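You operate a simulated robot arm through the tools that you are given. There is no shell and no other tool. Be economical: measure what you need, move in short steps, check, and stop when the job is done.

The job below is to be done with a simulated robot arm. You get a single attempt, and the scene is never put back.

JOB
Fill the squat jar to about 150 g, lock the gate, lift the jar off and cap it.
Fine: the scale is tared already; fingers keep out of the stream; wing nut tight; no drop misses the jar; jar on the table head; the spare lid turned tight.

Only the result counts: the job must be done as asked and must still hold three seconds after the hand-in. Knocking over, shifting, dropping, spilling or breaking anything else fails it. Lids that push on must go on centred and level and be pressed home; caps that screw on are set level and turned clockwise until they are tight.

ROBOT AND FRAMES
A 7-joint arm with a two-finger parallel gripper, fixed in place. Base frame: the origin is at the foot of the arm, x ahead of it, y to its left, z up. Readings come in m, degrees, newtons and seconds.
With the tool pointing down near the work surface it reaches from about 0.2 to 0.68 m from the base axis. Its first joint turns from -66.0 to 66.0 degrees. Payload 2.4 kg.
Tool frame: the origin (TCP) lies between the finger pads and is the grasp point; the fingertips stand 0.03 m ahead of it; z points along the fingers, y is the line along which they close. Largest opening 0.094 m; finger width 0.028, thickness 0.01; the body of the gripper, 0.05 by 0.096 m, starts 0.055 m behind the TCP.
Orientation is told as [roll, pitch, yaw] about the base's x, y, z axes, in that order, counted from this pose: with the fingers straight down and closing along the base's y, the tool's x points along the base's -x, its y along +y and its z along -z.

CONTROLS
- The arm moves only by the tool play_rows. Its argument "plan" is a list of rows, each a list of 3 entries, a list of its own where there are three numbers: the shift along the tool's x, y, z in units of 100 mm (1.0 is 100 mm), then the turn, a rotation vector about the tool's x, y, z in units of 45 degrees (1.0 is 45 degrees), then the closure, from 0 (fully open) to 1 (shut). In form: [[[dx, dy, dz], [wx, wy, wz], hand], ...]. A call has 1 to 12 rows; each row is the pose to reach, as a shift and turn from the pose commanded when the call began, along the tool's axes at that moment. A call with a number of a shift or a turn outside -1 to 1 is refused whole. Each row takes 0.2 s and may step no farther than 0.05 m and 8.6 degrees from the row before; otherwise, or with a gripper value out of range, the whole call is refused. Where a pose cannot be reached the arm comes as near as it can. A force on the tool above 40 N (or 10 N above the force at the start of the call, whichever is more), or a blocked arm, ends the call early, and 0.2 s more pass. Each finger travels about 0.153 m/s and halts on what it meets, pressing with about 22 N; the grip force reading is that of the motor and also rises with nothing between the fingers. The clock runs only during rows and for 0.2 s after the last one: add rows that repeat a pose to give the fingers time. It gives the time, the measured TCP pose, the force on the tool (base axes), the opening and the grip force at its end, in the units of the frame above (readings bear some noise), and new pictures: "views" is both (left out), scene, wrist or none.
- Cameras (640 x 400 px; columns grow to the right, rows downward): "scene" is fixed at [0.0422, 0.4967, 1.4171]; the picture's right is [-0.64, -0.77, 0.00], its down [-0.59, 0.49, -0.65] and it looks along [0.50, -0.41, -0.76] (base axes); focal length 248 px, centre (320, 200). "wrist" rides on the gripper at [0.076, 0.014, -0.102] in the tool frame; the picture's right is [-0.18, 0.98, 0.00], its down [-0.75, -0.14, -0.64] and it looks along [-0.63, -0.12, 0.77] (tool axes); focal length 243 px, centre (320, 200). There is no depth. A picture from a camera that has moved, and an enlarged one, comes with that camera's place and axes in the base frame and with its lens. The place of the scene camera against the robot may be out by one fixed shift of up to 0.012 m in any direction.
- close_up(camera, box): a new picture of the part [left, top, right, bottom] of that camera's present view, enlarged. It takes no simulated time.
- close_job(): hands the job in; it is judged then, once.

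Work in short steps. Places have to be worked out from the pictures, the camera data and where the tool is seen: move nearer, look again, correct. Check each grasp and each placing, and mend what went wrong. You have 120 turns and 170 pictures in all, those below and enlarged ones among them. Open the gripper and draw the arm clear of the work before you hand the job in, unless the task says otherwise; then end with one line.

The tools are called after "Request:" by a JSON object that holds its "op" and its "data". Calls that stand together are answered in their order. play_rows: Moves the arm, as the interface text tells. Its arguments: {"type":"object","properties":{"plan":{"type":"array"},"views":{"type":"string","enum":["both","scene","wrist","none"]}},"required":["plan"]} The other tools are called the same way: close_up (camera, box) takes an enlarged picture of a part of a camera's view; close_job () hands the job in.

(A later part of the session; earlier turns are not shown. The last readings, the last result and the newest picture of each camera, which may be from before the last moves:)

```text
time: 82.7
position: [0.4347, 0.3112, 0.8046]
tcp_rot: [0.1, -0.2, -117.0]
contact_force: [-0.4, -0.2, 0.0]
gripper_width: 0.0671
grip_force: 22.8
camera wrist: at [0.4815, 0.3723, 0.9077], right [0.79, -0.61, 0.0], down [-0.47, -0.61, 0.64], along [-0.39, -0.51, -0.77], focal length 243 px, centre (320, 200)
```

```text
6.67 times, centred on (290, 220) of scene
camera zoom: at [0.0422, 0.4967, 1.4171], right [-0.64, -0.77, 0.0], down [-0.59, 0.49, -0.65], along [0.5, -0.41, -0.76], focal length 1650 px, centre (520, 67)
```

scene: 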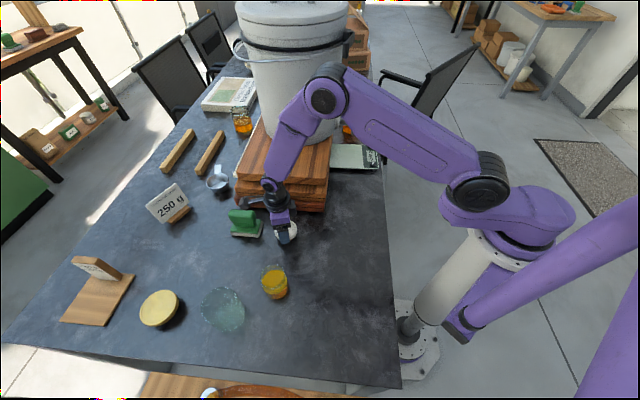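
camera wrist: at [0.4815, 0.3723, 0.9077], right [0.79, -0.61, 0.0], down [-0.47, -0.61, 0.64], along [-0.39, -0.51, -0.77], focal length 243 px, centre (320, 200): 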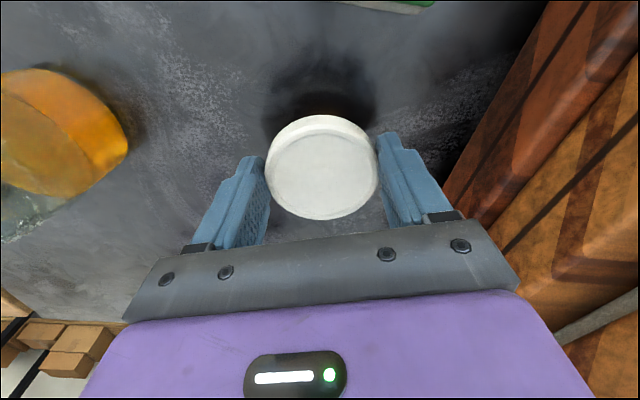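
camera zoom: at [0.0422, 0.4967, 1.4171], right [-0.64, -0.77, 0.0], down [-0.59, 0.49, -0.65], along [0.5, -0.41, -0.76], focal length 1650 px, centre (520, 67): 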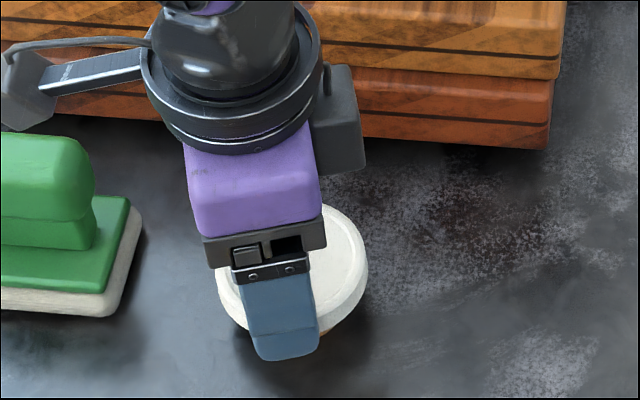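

Lid gripped (67 mm) and centred within 1 mm of the TCP. Lift 100 mm straight up and check.

Request:
{"op": "play_rows", "data": {"plan": [[[0, 0, -0.1], [0, 0, 0], 1], [[0, 0, -0.3], [0, 0, 0], 1], [[0, 0, -0.55], [0, 0, 0], 1], [[0, 0, -0.8], [0, 0, 0], 1], [[0, 0, -1.0], [0, 0, 0], 1], [[0, 0, -1.0], [0, 0, 0], 1]], "views": "both"}}

Request:
{"op": "close_up", "data": {"camera": "scene", "box": [240, 180, 340, 310]}}

```text
time: 84.1
position: [0.4318, 0.3091, 0.9052]
tcp_rot: [0.1, -0.2, -116.9]
contact_force: [-0.6, 0.3, -0.5]
gripper_width: 0.0674
grip_force: 21.7
camera wrist: at [0.4798, 0.371, 1.0079], right [0.79, -0.61, 0.0], down [-0.47, -0.61, 0.64], along [-0.39, -0.51, -0.76], focal length 243 px, centre (320, 200)
```

scene: 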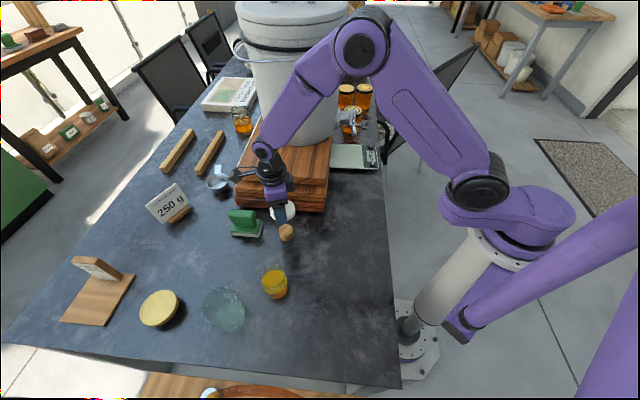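
wrist: 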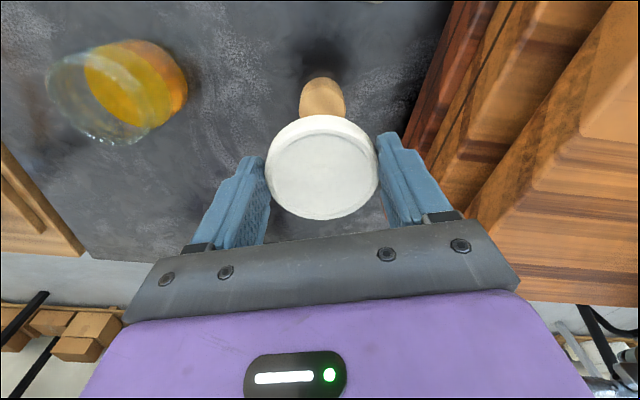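

```text
3.08 times, centred on (290, 245) of scene
camera zoom: at [0.0422, 0.4967, 1.4171], right [-0.64, -0.77, 0.0], down [-0.59, 0.49, -0.65], along [0.5, -0.41, -0.76], focal length 762 px, centre (412, 62)
```

zoom: 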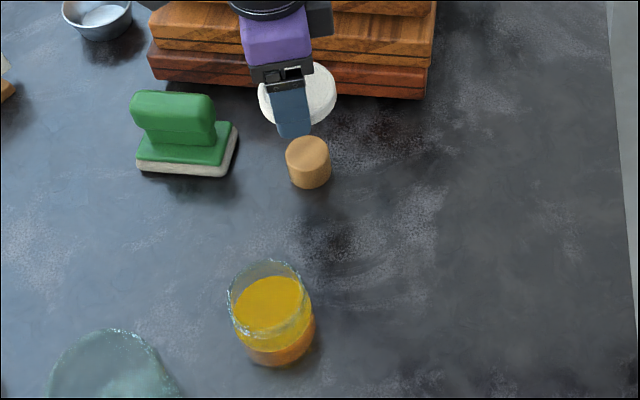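

Lid lifted, cork stays put. Turn the wrist back (counter-clockwise side) while moving halfway toward the jar, to leave room for clockwise turning.

Request:
{"op": "play_rows", "data": {"plan": [[[0.04, -0.13, -0.05], [0, 0, -0.166], 1], [[0.07, -0.26, -0.1], [0, 0, -0.333], 1], [[0.11, -0.39, -0.15], [0, 0, -0.5], 1], [[0.15, -0.52, -0.2], [0, 0, -0.666], 1], [[0.18, -0.65, -0.2], [0, 0, -0.833], 1], [[0.22, -0.784, -0.2], [0, 0, -1.0], 1], [[0.22, -0.784, -0.2], [0, 0, -1.0], 1]], "views": "none"}}

Request:
{"op": "play_rows", "data": {"plan": [[[0, 0, 0], [0, 0, -0.166], 1], [[0, 0, 0], [0, 0, -0.333], 1], [[0, 0, 0], [0, 0, -0.5], 1], [[0, 0, 0], [0, 0, -0.666], 1], [[0, 0, 0], [0, 0, -0.833], 1], [[0, 0, 0], [0, 0, -1.0], 1]], "views": "none"}}

Request:
{"op": "play_rows", "data": {"plan": [[[0, 0, 0], [0, 0, -0.166], 1], [[0, 0, 0], [0, 0, -0.333], 1], [[0, 0, 0], [0, 0, -0.5], 1], [[0, 0, 0], [0, 0, -0.666], 1], [[0, 0, 0], [0, 0, -0.833], 1], [[0, 0, 0], [0, 0, -1.0], 1]], "views": "none"}}

Request:
{"op": "play_rows", "data": {"plan": [[[0, 0, 0], [0, 0, -0.166], 1], [[0, 0, 0], [0, 0, -0.333], 1], [[0, 0, 0], [0, 0, -0.5], 1], [[0, 0, 0], [0, 0, -0.666], 1], [[0, 0, 0], [0, 0, -0.833], 1], [[0, 0, 0], [0, 0, -1.0], 1]], "views": "both"}}

```text
time: 85.7
position: [0.3721, 0.3658, 0.9234]
tcp_rot: [-0.1, -0.2, -71.8]
contact_force: [-0.6, 0.1, 0.0]
gripper_width: 0.0671
grip_force: 22.3
```

```text
time: 87.1
position: [0.3735, 0.3646, 0.9242]
tcp_rot: [-0.2, -0.2, -26.7]
contact_force: [0.1, 0.3, 0.2]
gripper_width: 0.0671
grip_force: 22.2
```

```text
time: 88.5
position: [0.3733, 0.3656, 0.9234]
tcp_rot: [-0.2, 0.1, 18.3]
contact_force: [0.0, 0.5, -0.1]
gripper_width: 0.0675
grip_force: 21.6
```

```text
time: 89.9
position: [0.3728, 0.3651, 0.9255]
tcp_rot: [-0.1, 0.1, 63.4]
contact_force: [0.3, 0.3, 0.8]
gripper_width: 0.0673
grip_force: 21.6
camera wrist: at [0.3262, 0.3034, 1.0277], right [-0.8, 0.61, 0.0], down [0.46, 0.61, 0.64], along [0.39, 0.51, -0.77], focal length 243 px, centre (320, 200)
```

scene: 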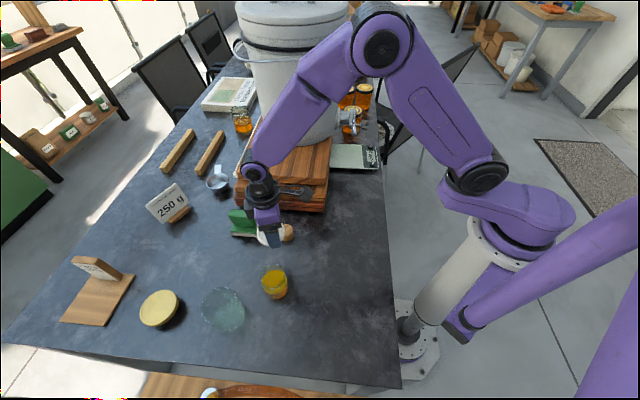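
wrist: 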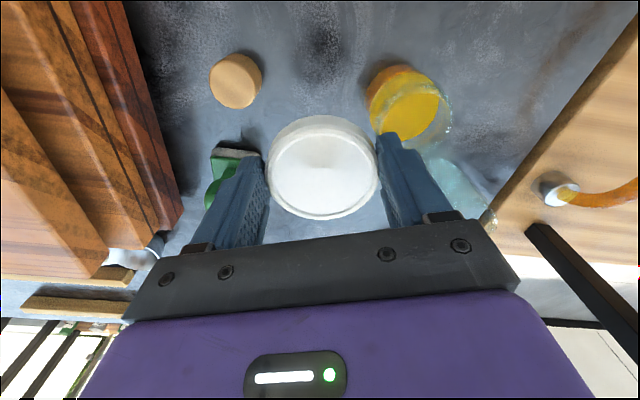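

Now measure the jar rim precisely with enlargements from both cameras.

Request:
{"op": "close_up", "data": {"camera": "scene", "box": [245, 250, 305, 310]}}

Request:
{"op": "close_up", "data": {"camera": "wrist", "box": [340, 40, 480, 160]}}

```text
6.67 times, centred on (275, 280) of scene
camera zoom: at [0.0422, 0.4967, 1.4171], right [-0.64, -0.77, 0.0], down [-0.59, 0.49, -0.65], along [0.5, -0.41, -0.76], focal length 1650 px, centre (620, -333)
```

zoom: 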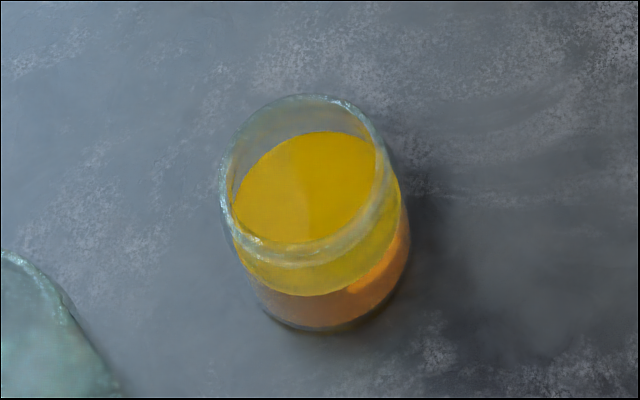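

```text
3.33 times, centred on (410, 100) of wrist
camera zoom: at [0.3262, 0.3034, 1.0277], right [-0.8, 0.61, 0.0], down [0.46, 0.61, 0.64], along [0.39, 0.51, -0.77], focal length 809 px, centre (20, 533)
```

zoom: 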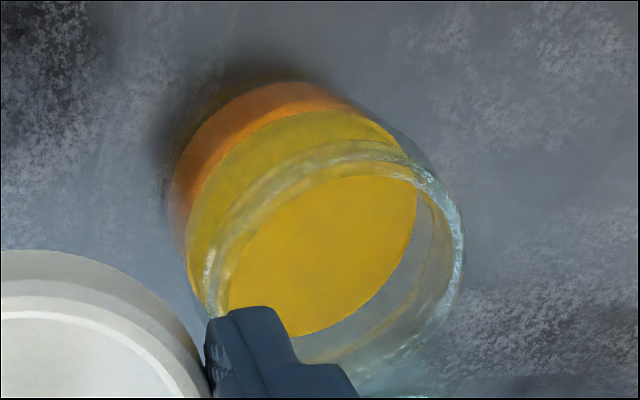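

Estimates for the rim: about (0.315, 0.42). I hover high above the jar for an unobstructed view to pin it down.

Request:
{"op": "play_rows", "data": {"plan": [[[-0.04, 0.13, -0.15], [0, 0, 0], 1], [[-0.08, 0.26, -0.3], [0, 0, 0], 1], [[-0.12, 0.39, -0.45], [0, 0, 0], 1], [[-0.16, 0.52, -0.6], [0, 0, 0], 1], [[-0.2, 0.65, -0.75], [0, 0, 0], 1], [[-0.24, 0.77, -0.85], [0, 0, 0], 1], [[-0.24, 0.77, -0.85], [0, 0, 0], 1]], "views": "wrist"}}

Request:
{"op": "close_up", "data": {"camera": "wrist", "box": [250, 40, 390, 140]}}

```text
time: 91.5
position: [0.3139, 0.4217, 1.0108]
tcp_rot: [-0.1, 0.2, 63.1]
contact_force: [0.2, 0.2, -0.3]
gripper_width: 0.0675
grip_force: 21.2
camera wrist: at [0.267, 0.3608, 1.1131], right [-0.79, 0.61, 0.0], down [0.47, 0.61, 0.64], along [0.39, 0.51, -0.77], focal length 243 px, centre (320, 200)
```

wrist: 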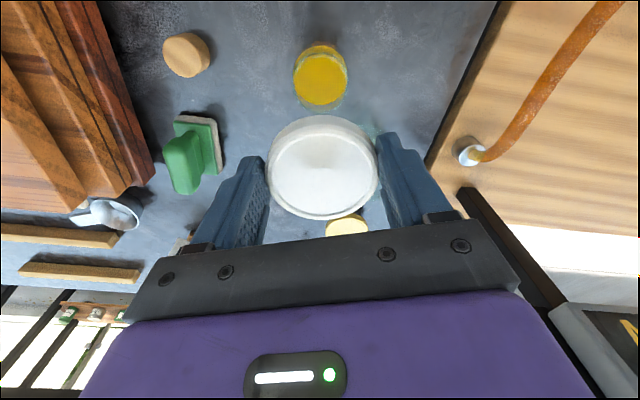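

```text
4.00 times, centred on (320, 90) of wrist
camera zoom: at [0.267, 0.3608, 1.1131], right [-0.79, 0.61, 0.0], down [0.47, 0.61, 0.64], along [0.39, 0.51, -0.77], focal length 970 px, centre (320, 640)
```

zoom: 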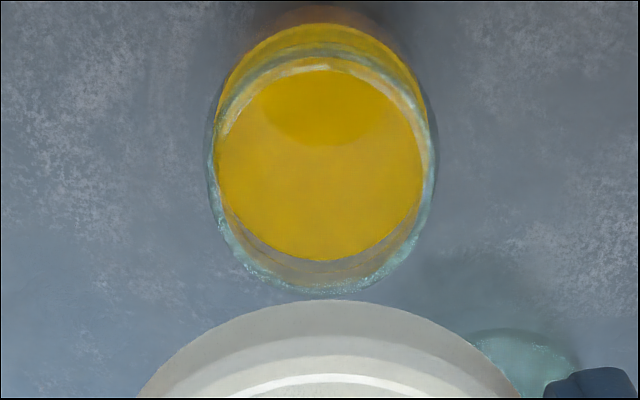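

Rim outer diameter ~0.062 (lid 0.067), centre about (0.312, 0.4185), rim z≈0.825. Descend to z 0.91, pre-rotating another 45° the loosening way for more turning range.

Request:
{"op": "play_rows", "data": {"plan": [[[0.036, 0, 0.2], [0, 0, -0.166], 1], [[0.036, 0, 0.4], [0, 0, -0.333], 1], [[0.036, 0, 0.6], [0, 0, -0.5], 1], [[0.036, 0, 0.8], [0, 0, -0.666], 1], [[0.036, 0, 1.0], [0, 0, -0.833], 1], [[0.036, 0, 1.0], [0, 0, -1], 1], [[0.036, 0, 1.0], [0, 0, -1], 1]], "views": "wrist"}}

Request:
{"op": "close_up", "data": {"camera": "scene", "box": [220, 200, 340, 310]}}

```text
time: 93.1
position: [0.312, 0.4174, 0.91]
tcp_rot: [0.1, 0.2, 108.2]
contact_force: [-0.6, 0.5, 0.2]
gripper_width: 0.0673
grip_force: 21.8
camera wrist: at [0.3232, 0.3411, 1.0126], right [-0.99, -0.13, 0.0], down [-0.1, 0.76, 0.64], along [-0.09, 0.63, -0.77], focal length 243 px, centre (320, 200)
```

wrist: 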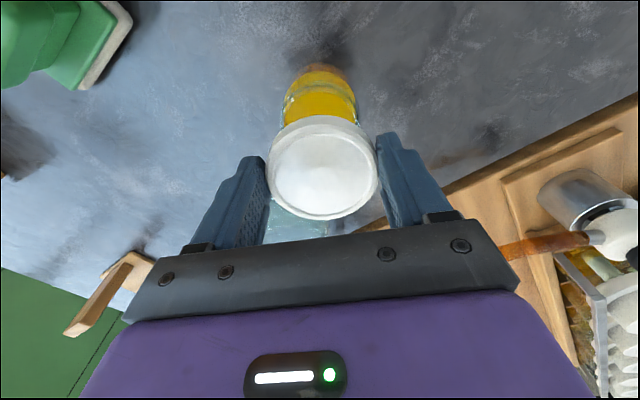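

```text
3.64 times, centred on (280, 255) of scene
camera zoom: at [0.0422, 0.4967, 1.4171], right [-0.64, -0.77, 0.0], down [-0.59, 0.49, -0.65], along [0.5, -0.41, -0.76], focal length 900 px, centre (466, 0)
```

zoom: 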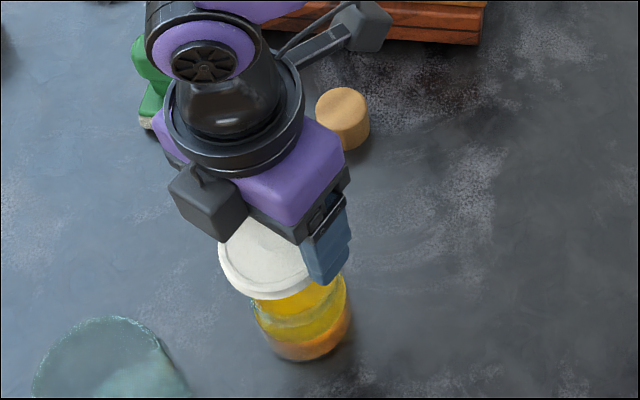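

Laterally aligned in this view too. Descend to z≈0.868, just above thread contact.

Request:
{"op": "play_rows", "data": {"plan": [[[0, 0, 0.15], [0, 0, 0], 1], [[0, 0, 0.3], [0, 0, 0], 1], [[0, 0, 0.42], [0, 0, 0], 1], [[0, 0, 0.42], [0, 0, 0], 1]], "views": "wrist"}}

Request:
{"op": "close_up", "data": {"camera": "scene", "box": [240, 240, 320, 310]}}

```text
time: 94.1
position: [0.3148, 0.418, 0.8675]
tcp_rot: [0.0, 0.1, 108.1]
contact_force: [-0.3, -0.4, 0.1]
gripper_width: 0.067
grip_force: 21.9
camera wrist: at [0.3239, 0.3405, 0.971], right [-0.99, -0.13, 0.0], down [-0.1, 0.76, 0.64], along [-0.08, 0.63, -0.77], focal length 243 px, centre (320, 200)
```

wrist: 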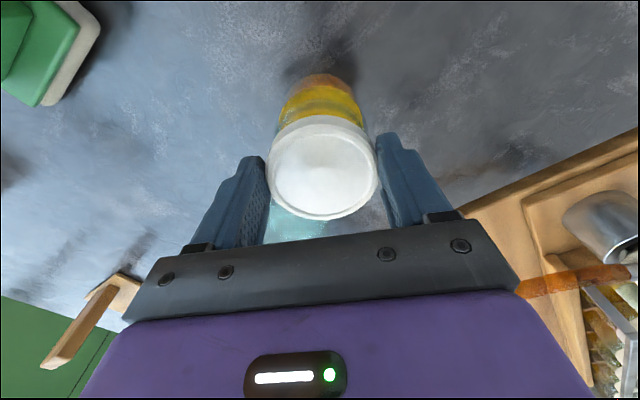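

```text
5.71 times, centred on (280, 275) of scene
camera zoom: at [0.0422, 0.4967, 1.4171], right [-0.64, -0.77, 0.0], down [-0.59, 0.49, -0.65], along [0.5, -0.41, -0.76], focal length 1414 px, centre (549, -229)
```

zoom: 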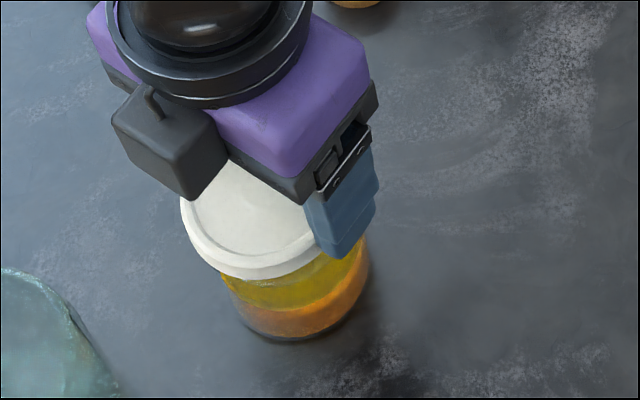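

Looks aligned. Lower gently in 3 mm steps until contact.

Request:
{"op": "play_rows", "data": {"plan": [[[0, 0, 0.03], [0, 0, 0], 1], [[0, 0, 0.06], [0, 0, 0], 1], [[0, 0, 0.09], [0, 0, 0], 1], [[0, 0, 0.09], [0, 0, 0], 1]], "views": "none"}}

```text
time: 95.1
position: [0.314, 0.4183, 0.8585]
tcp_rot: [0.0, 0.3, 108.1]
contact_force: [0.7, 0.2, -0.1]
gripper_width: 0.0671
grip_force: 21.9
```

No contact yet at 0.8585. Continue down.

Request:
{"op": "play_rows", "data": {"plan": [[[0, 0, 0.02], [0, 0, 0], 1], [[0, 0, 0.04], [0, 0, 0], 1], [[0, 0, 0.06], [0, 0, 0], 1]], "views": "none"}}

Request:
{"op": "play_rows", "data": {"plan": [[[0, 0, 0.015], [0, 0, 0], 1], [[0, 0, 0.03], [0, 0, 0], 1]], "views": "none"}}

Request:
{"op": "close_up", "data": {"camera": "scene", "box": [240, 240, 320, 310]}}

```text
time: 95.9
position: [0.3145, 0.4193, 0.8524]
tcp_rot: [0.0, 0.1, 108.3]
contact_force: [-1.3, -1.7, 17.0]
gripper_width: 0.067
grip_force: 22.0
```

```text
time: 96.5
position: [0.3145, 0.4188, 0.8503]
tcp_rot: [0.0, 0.1, 108.1]
contact_force: [0.5, 1.6, 16.9]
gripper_width: 0.0669
grip_force: 22.2
```

```text
5.71 times, centred on (280, 275) of scene
camera zoom: at [0.0421, 0.4965, 1.4172], right [-0.64, -0.77, 0.0], down [-0.59, 0.49, -0.65], along [0.5, -0.41, -0.76], focal length 1414 px, centre (549, -229)
```

zoom: 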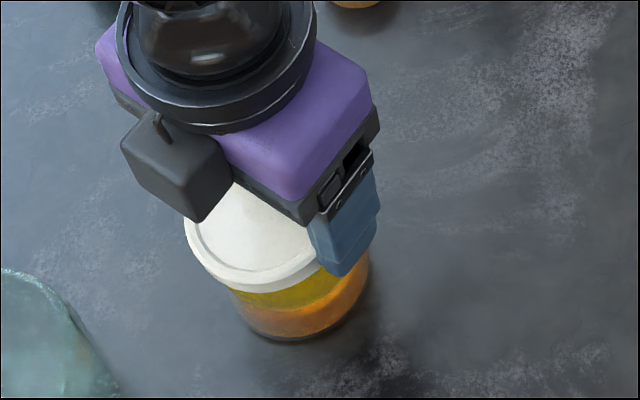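

Contact at z≈0.852 (17 N): the lid sits on the threads, level. Turn clockwise (+ about tool z) 45°, following down slightly.

Request:
{"op": "play_rows", "data": {"plan": [[[0, 0, 0], [0, 0, 0.166], 1], [[0, 0, 0.0], [0, 0, 0.333], 1], [[0, 0, 0.003], [0, 0, 0.5], 1], [[0, 0, 0.005], [0, 0, 0.666], 1], [[0, 0, 0.007], [0, 0, 0.833], 1], [[0, 0, 0.01], [0, 0, 1.0], 1], [[0, 0, 0.01], [0, 0, 1.0], 1]], "views": "wrist"}}

Request:
{"op": "close_up", "data": {"camera": "scene", "box": [240, 240, 320, 310]}}

```text
time: 98.1
position: [0.3141, 0.4174, 0.8494]
tcp_rot: [-0.1, 0.3, 63.0]
contact_force: [0.8, -1.6, 15.5]
gripper_width: 0.067
grip_force: 22.1
camera wrist: at [0.2667, 0.3564, 0.9516], right [-0.79, 0.61, 0.0], down [0.47, 0.61, 0.64], along [0.39, 0.51, -0.77], focal length 243 px, centre (320, 200)
```

wrist: 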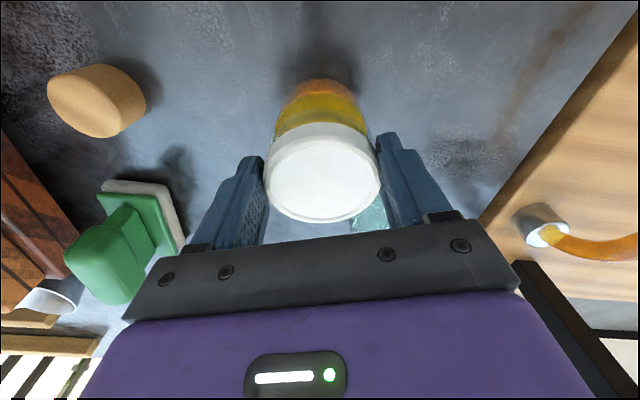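

```text
5.71 times, centred on (280, 275) of scene
camera zoom: at [0.0421, 0.4964, 1.4172], right [-0.64, -0.77, 0.0], down [-0.59, 0.49, -0.65], along [0.5, -0.41, -0.76], focal length 1414 px, centre (549, -229)
```

zoom: 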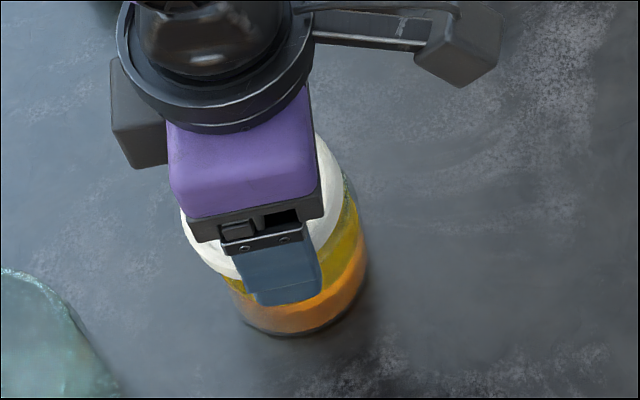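

Force steady at 15 N. Continue clockwise 90°, following down slightly.

Request:
{"op": "play_rows", "data": {"plan": [[[0, 0, 0], [0, 0, 0.166], 1], [[0, 0, 0.003], [0, 0, 0.333], 1], [[0, 0, 0.005], [0, 0, 0.5], 1], [[0, 0, 0.007], [0, 0, 0.666], 1], [[0, 0, 0.009], [0, 0, 0.833], 1], [[0, 0, 0.01], [0, 0, 1.0], 1]], "views": "none"}}

Request:
{"op": "play_rows", "data": {"plan": [[[0, 0, 0], [0, 0, 0.166], 1], [[0, 0, 0.003], [0, 0, 0.333], 1], [[0, 0, 0.005], [0, 0, 0.5], 1], [[0, 0, 0.007], [0, 0, 0.666], 1], [[0, 0, 0.009], [0, 0, 0.833], 1], [[0, 0, 0.01], [0, 0, 1.0], 1]], "views": "wrist"}}

Request:
{"op": "close_up", "data": {"camera": "scene", "box": [240, 240, 320, 310]}}

```text
time: 99.5
position: [0.3145, 0.4172, 0.8479]
tcp_rot: [0.0, 0.0, 18.0]
contact_force: [1.8, -1.7, 14.9]
gripper_width: 0.0671
grip_force: 21.8
```

```text
time: 100.9
position: [0.3145, 0.4167, 0.8463]
tcp_rot: [-0.2, -0.1, -27.0]
contact_force: [0.7, -1.8, 6.8]
gripper_width: 0.0672
grip_force: 21.5
camera wrist: at [0.2527, 0.4648, 0.9491], right [0.61, 0.79, 0.0], down [0.61, -0.47, 0.64], along [0.51, -0.39, -0.77], focal length 243 px, centre (320, 200)
```

wrist: 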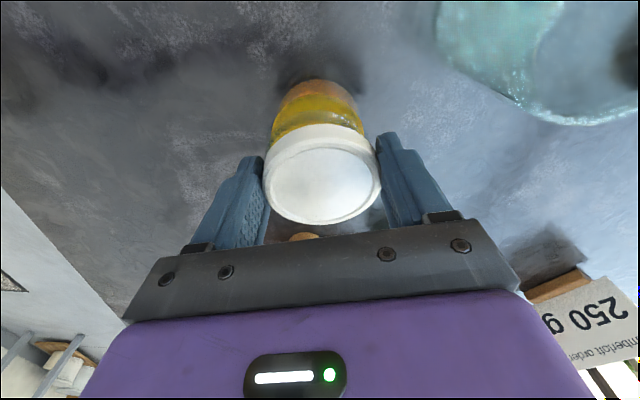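

```text
5.71 times, centred on (280, 275) of scene
camera zoom: at [0.0422, 0.4965, 1.4172], right [-0.64, -0.77, 0.0], down [-0.59, 0.49, -0.65], along [0.5, -0.41, -0.76], focal length 1414 px, centre (549, -229)
```

zoom: 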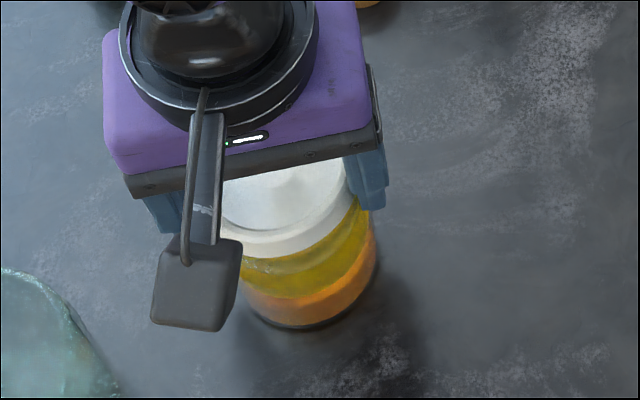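

The lid is level and going down (force dropping as threads engage). Continue clockwise another 90°.

Request:
{"op": "play_rows", "data": {"plan": [[[0, 0, 0.003], [0, 0, 0.166], 1], [[0, 0, 0.005], [0, 0, 0.333], 1], [[0, 0, 0.008], [0, 0, 0.5], 1], [[0, 0, 0.01], [0, 0, 0.666], 1], [[0, 0, 0.013], [0, 0, 0.833], 1], [[0, 0, 0.015], [0, 0, 1.0], 1]], "views": "none"}}

Request:
{"op": "play_rows", "data": {"plan": [[[0, 0, 0.003], [0, 0, 0.166], 1], [[0, 0, 0.005], [0, 0, 0.333], 1], [[0, 0, 0.007], [0, 0, 0.5], 1], [[0, 0, 0.008], [0, 0, 0.666], 1], [[0, 0, 0.009], [0, 0, 0.833], 1], [[0, 0, 0.01], [0, 0, 1.0], 1]], "views": "wrist"}}

Request:
{"op": "close_up", "data": {"camera": "scene", "box": [240, 240, 320, 310]}}

```text
time: 102.3
position: [0.313, 0.4183, 0.8456]
tcp_rot: [0.0, -0.1, -72.0]
contact_force: [-3.3, -2.8, 14.2]
gripper_width: 0.0673
grip_force: 22.0
```

```text
time: 103.7
position: [0.3138, 0.4185, 0.8444]
tcp_rot: [0.1, 0.0, -117.1]
contact_force: [-2.1, 0.9, 11.0]
gripper_width: 0.0674
grip_force: 21.9
camera wrist: at [0.3609, 0.4796, 0.9469], right [0.79, -0.61, 0.0], down [-0.47, -0.61, 0.64], along [-0.39, -0.51, -0.77], focal length 243 px, centre (320, 200)
```

wrist: 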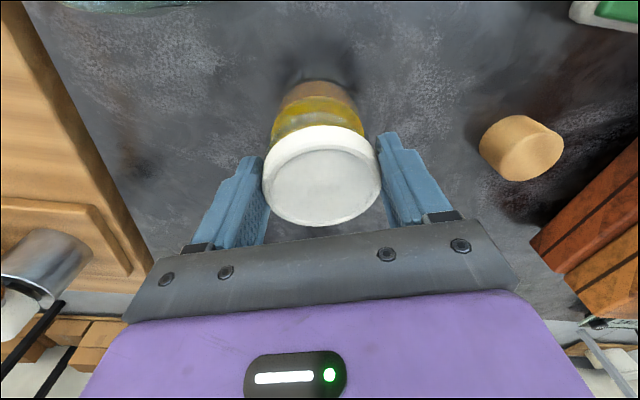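

```text
5.71 times, centred on (280, 275) of scene
camera zoom: at [0.0421, 0.4965, 1.4172], right [-0.64, -0.77, 0.0], down [-0.59, 0.49, -0.65], along [0.5, -0.41, -0.76], focal length 1414 px, centre (549, -229)
```

zoom: 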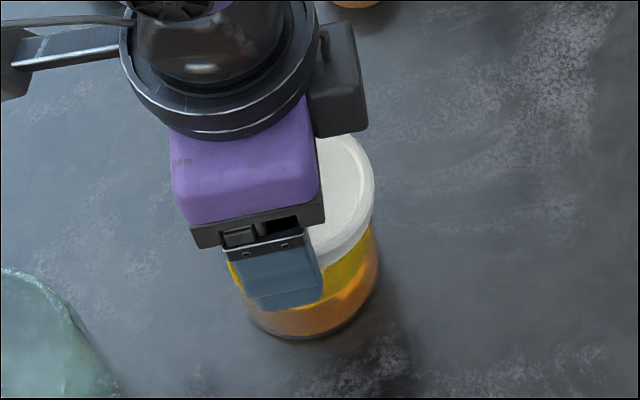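

225° turned so far, no tightening felt. Continue clockwise.

Request:
{"op": "play_rows", "data": {"plan": [[[0, 0, 0.003], [0, 0, 0.166], 1], [[0, 0, 0.005], [0, 0, 0.333], 1], [[0, 0, 0.007], [0, 0, 0.5], 1], [[0, 0, 0.008], [0, 0, 0.666], 1], [[0, 0, 0.009], [0, 0, 0.833], 1], [[0, 0, 0.01], [0, 0, 1.0], 1]], "views": "none"}}

Request:
{"op": "play_rows", "data": {"plan": [[[0, 0, 0.003], [0, 0, 0.166], 1], [[0, 0, 0.005], [0, 0, 0.333], 1], [[0, 0, 0.007], [0, 0, 0.5], 1], [[0, 0, 0.008], [0, 0, 0.666], 1], [[0, 0, 0.009], [0, 0, 0.833], 1], [[0, 0, 0.01], [0, 0, 1.0], 1]], "views": "wrist"}}

Request:
{"op": "close_up", "data": {"camera": "scene", "box": [240, 240, 320, 310]}}

```text
time: 104.5
position: [0.3283, 0.394, 0.8395]
tcp_rot: [-2.6, 1.2, -134.8]
contact_force: [-0.9, -1.3, 8.3]
gripper_width: 0.0678
grip_force: 22.2
out of reach, approached as far as the arm can: row 2, 3
stopped in row 3: the force on the tool passed its limit (the readings are from after the stop); the commanded pose is now the measured one
```

```text
time: 104.8
position: [0.3298, 0.3892, 0.8403]
tcp_rot: [-3.9, 2.0, -139.9]
contact_force: [-1.7, 1.2, 7.2]
gripper_width: 0.0673
grip_force: 22.4
out of reach, approached as far as the arm can: row 1
stopped in row 1: the force on the tool passed its limit (the readings are from after the stop); the commanded pose is now the measured one
camera wrist: at [0.3998, 0.4206, 0.945], right [0.49, -0.87, -0.07], down [-0.66, -0.43, 0.62], along [-0.57, -0.26, -0.78], focal length 243 px, centre (320, 200)
```

wrist: 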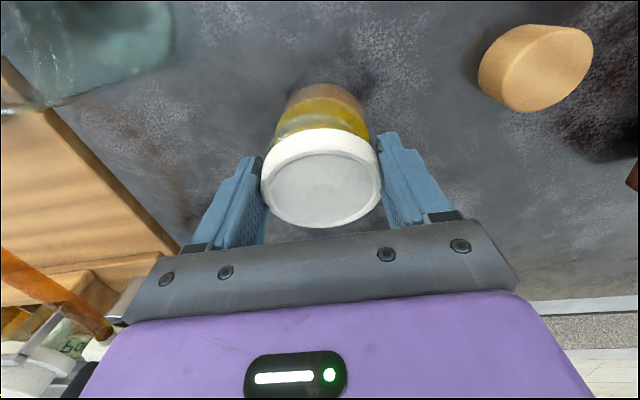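

```text
5.71 times, centred on (280, 275) of scene
camera zoom: at [0.0421, 0.4966, 1.4171], right [-0.64, -0.77, 0.0], down [-0.59, 0.49, -0.65], along [0.5, -0.41, -0.76], focal length 1414 px, centre (549, -229)
```

zoom: 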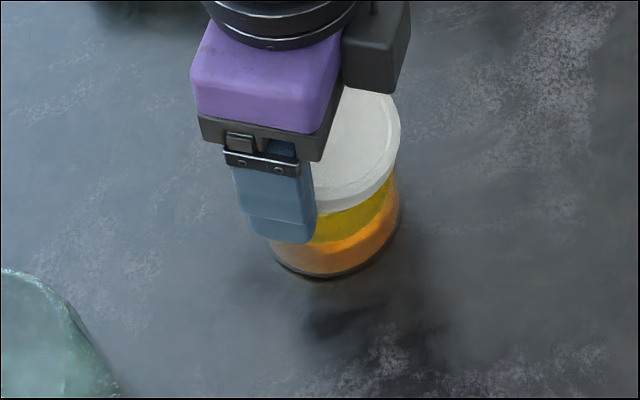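

The wrist hit a joint limit and dragged the jar ~3 cm to (0.330, 0.389), with the tool tilted 4°; the jar still stands. I level the tool first, then check.

Request:
{"op": "play_rows", "data": {"plan": [[[0, 0, 0], [-0.04, -0.02, -0.05], 1], [[0, 0, 0], [-0.087, -0.044, -0.1], 1], [[0, 0, 0], [-0.087, -0.044, -0.1], 1]], "views": "wrist"}}

Request:
{"op": "close_up", "data": {"camera": "scene", "box": [240, 230, 320, 300]}}

```text
time: 105.5
position: [0.3387, 0.3811, 0.8394]
tcp_rot: [-1.7, 1.1, -134.7]
contact_force: [-2.6, 0.1, 7.6]
gripper_width: 0.0673
grip_force: 22.1
out of reach, approached as far as the arm can: row 1, 2, 3
stopped in row 3: the force on the tool passed its limit (the readings are from after the stop); the commanded pose is now the measured one
camera wrist: at [0.4025, 0.4208, 0.9439], right [0.57, -0.82, -0.03], down [-0.63, -0.46, 0.63], along [-0.53, -0.34, -0.77], focal length 243 px, centre (320, 200)
```

wrist: 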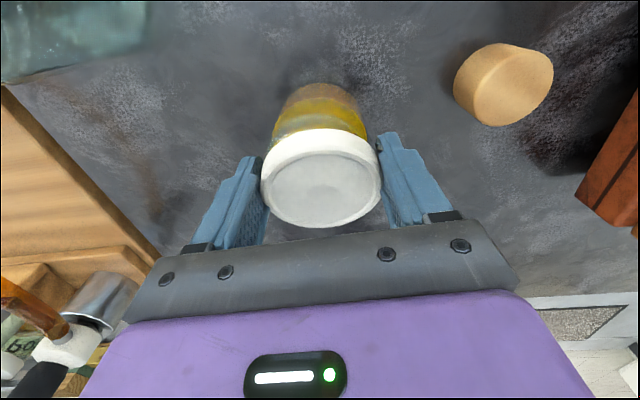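

```text
5.71 times, centred on (280, 265) of scene
camera zoom: at [0.0421, 0.4966, 1.4171], right [-0.64, -0.77, 0.0], down [-0.59, 0.49, -0.65], along [0.5, -0.41, -0.76], focal length 1414 px, centre (549, -171)
```

zoom: 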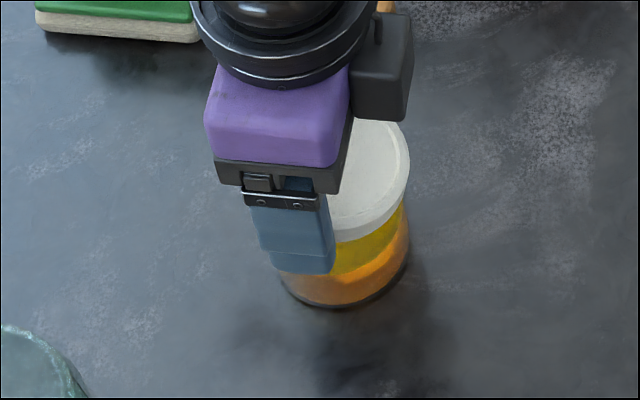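

Nearly level (2°). Open now in place so the jar settles, then rise straight up.

Request:
{"op": "play_rows", "data": {"plan": [[[0, 0, 0], [0, 0, 0], 0.5], [[0, 0, 0], [0, 0, 0], 0], [[0, 0, 0], [0, 0, 0], 0], [[0, 0, -0.2], [0, 0, 0], 0], [[0, 0, -0.5], [0, 0, 0], 0], [[0, 0, -0.9], [0, 0, 0], 0], [[0, 0, -0.9], [0, 0, 0], 0]], "views": "wrist"}}

Request:
{"op": "close_up", "data": {"camera": "scene", "box": [240, 230, 320, 300]}}

```text
time: 107.1
position: [0.3387, 0.3768, 0.9292]
tcp_rot: [-2.2, 1.0, -134.5]
contact_force: [0.6, -0.3, 0.1]
gripper_width: 0.0941
grip_force: 0.0
camera wrist: at [0.4047, 0.4168, 1.0334], right [0.57, -0.82, -0.04], down [-0.62, -0.47, 0.63], along [-0.54, -0.34, -0.77], focal length 243 px, centre (320, 200)
```

wrist: 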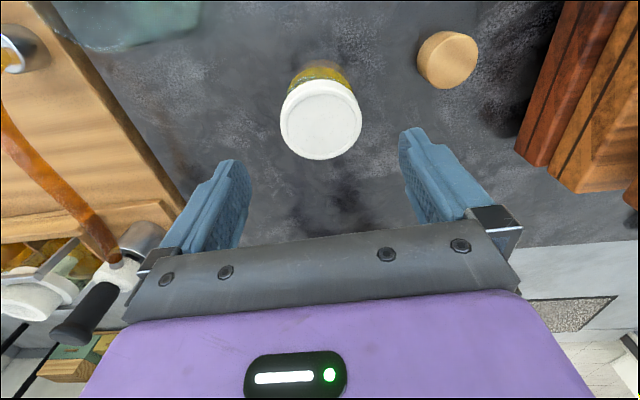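

```text
5.71 times, centred on (280, 265) of scene
camera zoom: at [0.0422, 0.4967, 1.4171], right [-0.64, -0.77, 0.0], down [-0.59, 0.49, -0.65], along [0.5, -0.41, -0.76], focal length 1414 px, centre (549, -171)
```

zoom: 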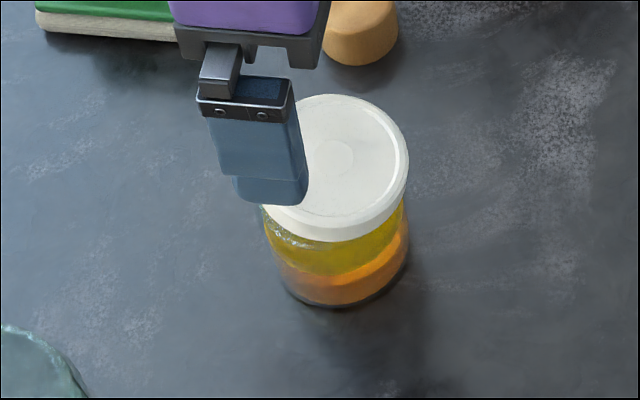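

The jar stands upright with the lid level and partly screwed on. Level the tool, then rewind the wrist in the air for another clockwise stroke.

Request:
{"op": "play_rows", "data": {"plan": [[[0, 0, 0], [0, 0, -0.15], 0], [[0, 0, 0], [-0.049, -0.022, -0.3], 0], [[0, 0, 0], [-0.049, -0.022, -0.3], 0]], "views": "none"}}

Request:
{"op": "play_rows", "data": {"plan": [[[0, 0, 0], [0, 0, -0.18], 0], [[0, 0, 0], [0, 0, -0.36], 0], [[0, 0, 0], [0, 0, -0.54], 0], [[0, 0, 0], [0, 0, -0.72], 0], [[0, 0, 0], [0, 0, -0.9], 0], [[0, 0, 0], [0, 0, -1.0], 0]], "views": "none"}}

Request:
{"op": "play_rows", "data": {"plan": [[[0, 0, 0], [0, 0, -0.18], 0], [[0, 0, 0], [0, 0, -0.36], 0], [[0, 0, 0], [0, 0, -0.54], 0], [[0, 0, 0], [0, 0, -0.72], 0], [[0, 0, 0], [0, 0, -0.9], 0], [[0, 0, 0], [0, 0, -1.0], 0]], "views": "none"}}

Request:
{"op": "play_rows", "data": {"plan": [[[0, 0, 0], [0, 0, -0.18], 0], [[0, 0, 0], [0, 0, -0.36], 0], [[0, 0, 0], [0, 0, -0.54], 0], [[0, 0, 0], [0, 0, -0.72], 0], [[0, 0, 0], [0, 0, -0.9], 0], [[0, 0, 0], [0, 0, -1.0], 0]], "views": "none"}}

Request:
{"op": "play_rows", "data": {"plan": [[[0, 0, 0], [0, 0, -0.18], 0], [[0, 0, 0], [0, 0, -0.36], 0], [[0, 0, 0], [0, 0, -0.54], 0], [[0, 0, 0], [0, 0, -0.72], 0], [[0, 0, 0], [0, 0, -0.9], 0], [[0, 0, 0], [0, 0, -1.0], 0]], "views": "none"}}

Request:
{"op": "play_rows", "data": {"plan": [[[0, 0, 0], [0, 0, -0.18], 0], [[0, 0, 0], [0, 0, -0.36], 0], [[0, 0, 0], [0, 0, -0.54], 0], [[0, 0, 0], [0, 0, -0.72], 0], [[0, 0, 0], [0, 0, -0.9], 0], [[0, 0, 0], [0, 0, -0.9], 0]], "views": "wrist"}}

```text
time: 107.9
position: [0.3394, 0.3765, 0.9298]
tcp_rot: [0.7, 0.3, -121.1]
contact_force: [0.7, 0.2, -0.6]
gripper_width: 0.0938
grip_force: 0.0
```

```text
time: 109.3
position: [0.3395, 0.3768, 0.9283]
tcp_rot: [0.6, -0.3, -76.1]
contact_force: [-0.3, -0.1, 0.3]
gripper_width: 0.094
grip_force: 0.0
```

```text
time: 110.7
position: [0.3404, 0.3764, 0.9303]
tcp_rot: [0.2, -0.7, -31.0]
contact_force: [-0.1, -0.9, 0.5]
gripper_width: 0.094
grip_force: 0.1
```

```text
time: 112.1
position: [0.3387, 0.3769, 0.9284]
tcp_rot: [-0.4, -0.6, 14.0]
contact_force: [-0.3, -0.5, -0.2]
gripper_width: 0.0938
grip_force: 0.1
```

```text
time: 113.5
position: [0.3394, 0.3761, 0.9297]
tcp_rot: [-0.7, -0.2, 58.9]
contact_force: [-0.1, 0.0, -0.4]
gripper_width: 0.0941
grip_force: 0.1
```

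```text
time: 114.9
position: [0.3385, 0.3777, 0.9305]
tcp_rot: [-0.7, 0.3, 99.4]
contact_force: [-0.1, -0.1, -0.5]
gripper_width: 0.0938
grip_force: 0.1
camera wrist: at [0.3357, 0.2994, 1.0327], right [-1.0, 0.02, -0.01], down [0.01, 0.77, 0.64], along [0.02, 0.64, -0.77], focal length 243 px, centre (320, 200)
```

wrist: 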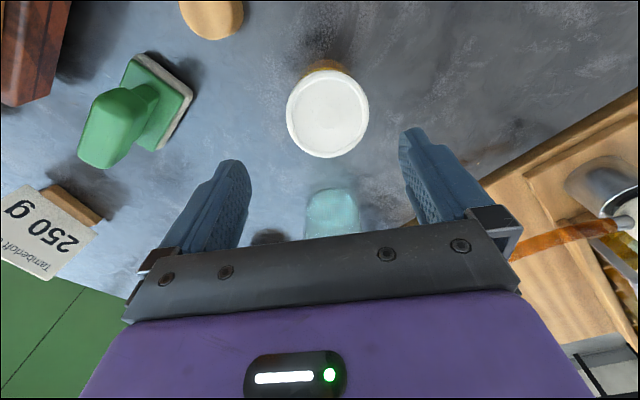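

Two opposite views put the lid at about (0.334, 0.376). Descend and regrip it.

Request:
{"op": "play_rows", "data": {"plan": [[[0.01, 0.047, 0.3], [0, 0, 0], 0], [[0.01, 0.047, 0.6], [0, 0, 0], 0], [[0.01, 0.047, 0.8], [0, 0, 0], 0], [[0.01, 0.047, 0.885], [0, 0, 0], 0], [[0.01, 0.047, 0.885], [0, 0, 0], 0.2], [[0.01, 0.047, 0.885], [0, 0, 0], 0.5], [[0.01, 0.047, 0.885], [0, 0, 0], 1], [[0.01, 0.047, 0.885], [0, 0, 0], 1]], "views": "wrist"}}

Request:
{"op": "close_up", "data": {"camera": "scene", "box": [240, 230, 320, 300]}}

```text
time: 116.7
position: [0.3358, 0.3744, 0.8405]
tcp_rot: [-0.6, 0.3, 99.3]
contact_force: [-1.4, 0.7, -0.3]
gripper_width: 0.0677
grip_force: 22.3
camera wrist: at [0.3329, 0.297, 0.9441], right [-1.0, 0.02, -0.01], down [0.01, 0.77, 0.64], along [0.02, 0.64, -0.77], focal length 243 px, centre (320, 200)
```

wrist: 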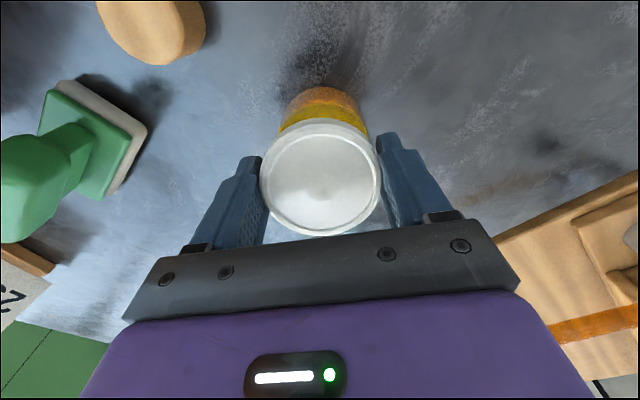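

```text
5.71 times, centred on (280, 265) of scene
camera zoom: at [0.0422, 0.4967, 1.4171], right [-0.64, -0.77, 0.0], down [-0.59, 0.49, -0.65], along [0.5, -0.41, -0.76], focal length 1414 px, centre (549, -171)
```

zoom: 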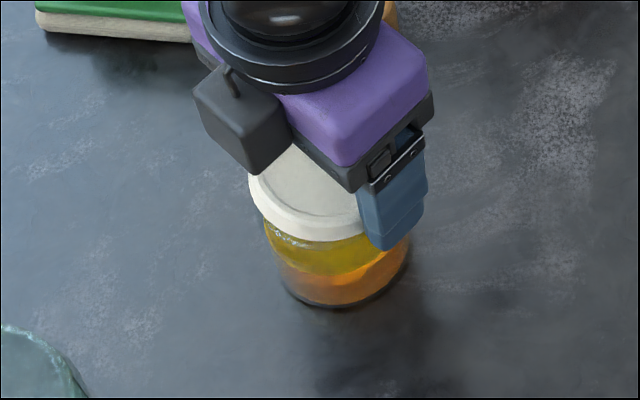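

Regripped (67.7 mm, centred within ~1.5 mm). Press lightly and turn clockwise.

Request:
{"op": "play_rows", "data": {"plan": [[[0, 0, 0.02], [0, 0, 0], 1], [[0, 0, 0.02], [0, 0, 0.166], 1], [[0, 0, 0.02], [0, 0, 0.333], 1], [[0, 0, 0.022], [0, 0, 0.5], 1], [[0, 0, 0.024], [0, 0, 0.666], 1], [[0, 0, 0.026], [0, 0, 0.833], 1], [[0, 0, 0.028], [0, 0, 1.0], 1]], "views": "none"}}

Request:
{"op": "play_rows", "data": {"plan": [[[0, 0, 0.002], [0, 0, 0.166], 1], [[0, 0, 0.004], [0, 0, 0.333], 1], [[0, 0, 0.006], [0, 0, 0.5], 1], [[0, 0, 0.008], [0, 0, 0.666], 1], [[0, 0, 0.009], [0, 0, 0.833], 1], [[0, 0, 0.01], [0, 0, 1.0], 1]], "views": "wrist"}}

Request:
{"op": "close_up", "data": {"camera": "scene", "box": [240, 230, 320, 300]}}

```text
time: 118.3
position: [0.3349, 0.3755, 0.8387]
tcp_rot: [-0.7, -0.2, 54.1]
contact_force: [-1.2, -1.9, 12.0]
gripper_width: 0.0677
grip_force: 22.3
```

```text
time: 119.7
position: [0.3349, 0.3749, 0.8367]
tcp_rot: [-0.3, -0.5, 9.2]
contact_force: [-1.8, 0.1, 5.5]
gripper_width: 0.0682
grip_force: 22.1
camera wrist: at [0.2566, 0.3763, 0.9389], right [0.03, 1.0, 0.0], down [0.76, -0.02, 0.65], along [0.65, -0.02, -0.76], focal length 243 px, centre (320, 200)
```

wrist: 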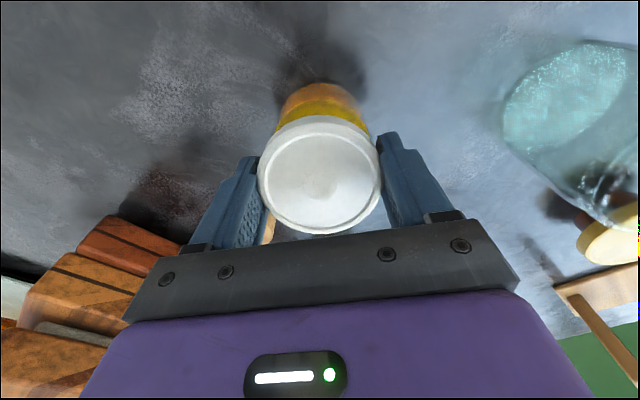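

```text
5.71 times, centred on (280, 265) of scene
camera zoom: at [0.0422, 0.4966, 1.4171], right [-0.64, -0.77, 0.0], down [-0.59, 0.49, -0.65], along [0.5, -0.41, -0.76], focal length 1414 px, centre (549, -171)
```

zoom: 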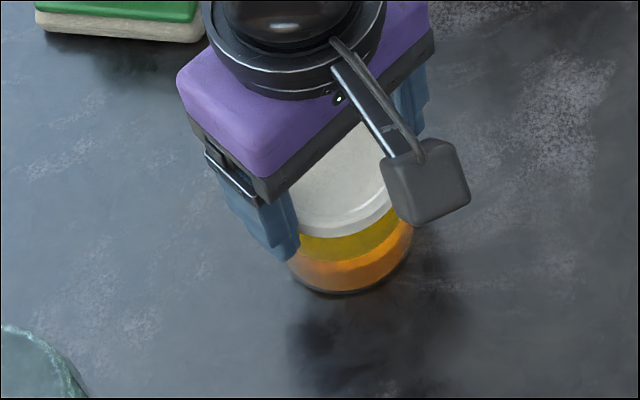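

Threads still advancing. I push down a bit more to hold the jar against the table and continue, watching the glass for rotation.

Request:
{"op": "play_rows", "data": {"plan": [[[0, 0, 0.015], [0, 0, 0], 1], [[0, 0, 0.015], [0, 0, 0.166], 1], [[0, 0, 0.018], [0, 0, 0.333], 1], [[0, 0, 0.02], [0, 0, 0.5], 1], [[0, 0, 0.022], [0, 0, 0.666], 1], [[0, 0, 0.024], [0, 0, 0.833], 1], [[0, 0, 0.026], [0, 0, 1.0], 1]], "views": "none"}}

Request:
{"op": "close_up", "data": {"camera": "scene", "box": [260, 245, 310, 290]}}

Request:
{"op": "play_rows", "data": {"plan": [[[0, 0, 0.0], [0, 0, 0.166], 1], [[0, 0, 0.002], [0, 0, 0.333], 1], [[0, 0, 0.004], [0, 0, 0.5], 1]], "views": "none"}}

Request:
{"op": "close_up", "data": {"camera": "scene", "box": [260, 245, 310, 290]}}

```text
time: 121.3
position: [0.3363, 0.3762, 0.8341]
tcp_rot: [0.5, -0.7, -35.8]
contact_force: [0.2, -1.1, 24.5]
gripper_width: 0.0685
grip_force: 21.8
```

```text
8.89 times, centred on (285, 268) of scene
camera zoom: at [0.042, 0.4963, 1.4172], right [-0.64, -0.77, 0.0], down [-0.59, 0.49, -0.65], along [0.5, -0.41, -0.76], focal length 2200 px, centre (631, -400)
```

zoom: 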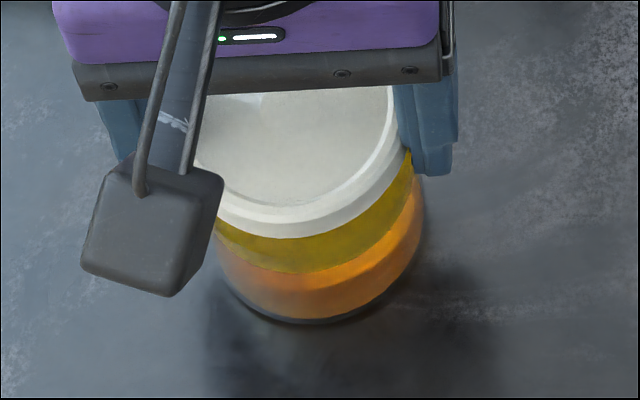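

```text
time: 122.1
position: [0.3358, 0.3748, 0.8334]
tcp_rot: [0.7, -0.3, -58.3]
contact_force: [3.0, 5.7, 18.6]
gripper_width: 0.0683
grip_force: 22.0
```

```text
8.89 times, centred on (285, 268) of scene
camera zoom: at [0.0421, 0.4966, 1.4172], right [-0.64, -0.77, 0.0], down [-0.59, 0.49, -0.65], along [0.5, -0.41, -0.76], focal length 2200 px, centre (631, -400)
```

zoom: 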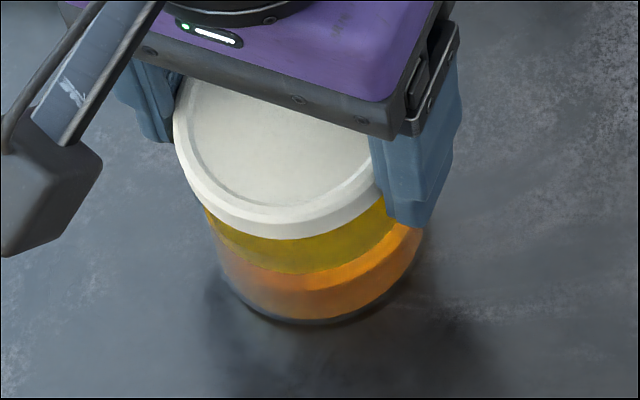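

Force is rising (lid close to seated). Continue with another 45° to yaw ≈ -103.

Request:
{"op": "play_rows", "data": {"plan": [[[0, 0, 0.0], [0, 0, 0.166], 1], [[0, 0, 0.002], [0, 0, 0.333], 1], [[0, 0, 0.004], [0, 0, 0.5], 1]], "views": "none"}}

Request:
{"op": "play_rows", "data": {"plan": [[[0, 0, 0.0], [0, 0, 0.166], 1], [[0, 0, 0.002], [0, 0, 0.333], 1], [[0, 0, 0.004], [0, 0, 0.5], 1]], "views": "wrist"}}

Request:
{"op": "close_up", "data": {"camera": "scene", "box": [260, 245, 310, 290]}}

```text
time: 122.9
position: [0.3356, 0.3749, 0.8346]
tcp_rot: [0.7, -0.2, -80.9]
contact_force: [3.8, 3.7, 21.9]
gripper_width: 0.0689
grip_force: 21.9
```

```text
time: 123.7
position: [0.3331, 0.3728, 0.832]
tcp_rot: [0.4, -0.4, -103.4]
contact_force: [-1.9, -0.3, 10.4]
gripper_width: 0.0688
grip_force: 22.2
camera wrist: at [0.3646, 0.4448, 0.9349], right [0.91, -0.41, 0.01], down [-0.32, -0.69, 0.65], along [-0.26, -0.59, -0.76], focal length 243 px, centre (320, 200)
```

wrist: 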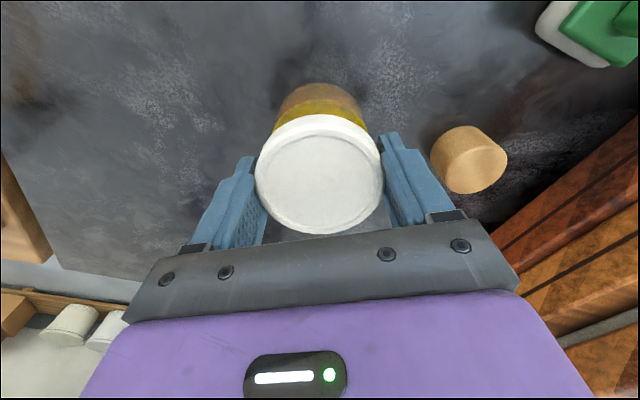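

```text
8.89 times, centred on (285, 268) of scene
camera zoom: at [0.0421, 0.4965, 1.4172], right [-0.64, -0.77, 0.0], down [-0.59, 0.49, -0.65], along [0.5, -0.41, -0.76], focal length 2200 px, centre (631, -400)
```

zoom: 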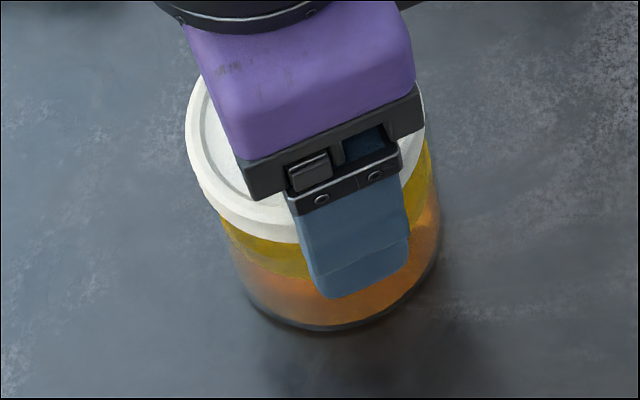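

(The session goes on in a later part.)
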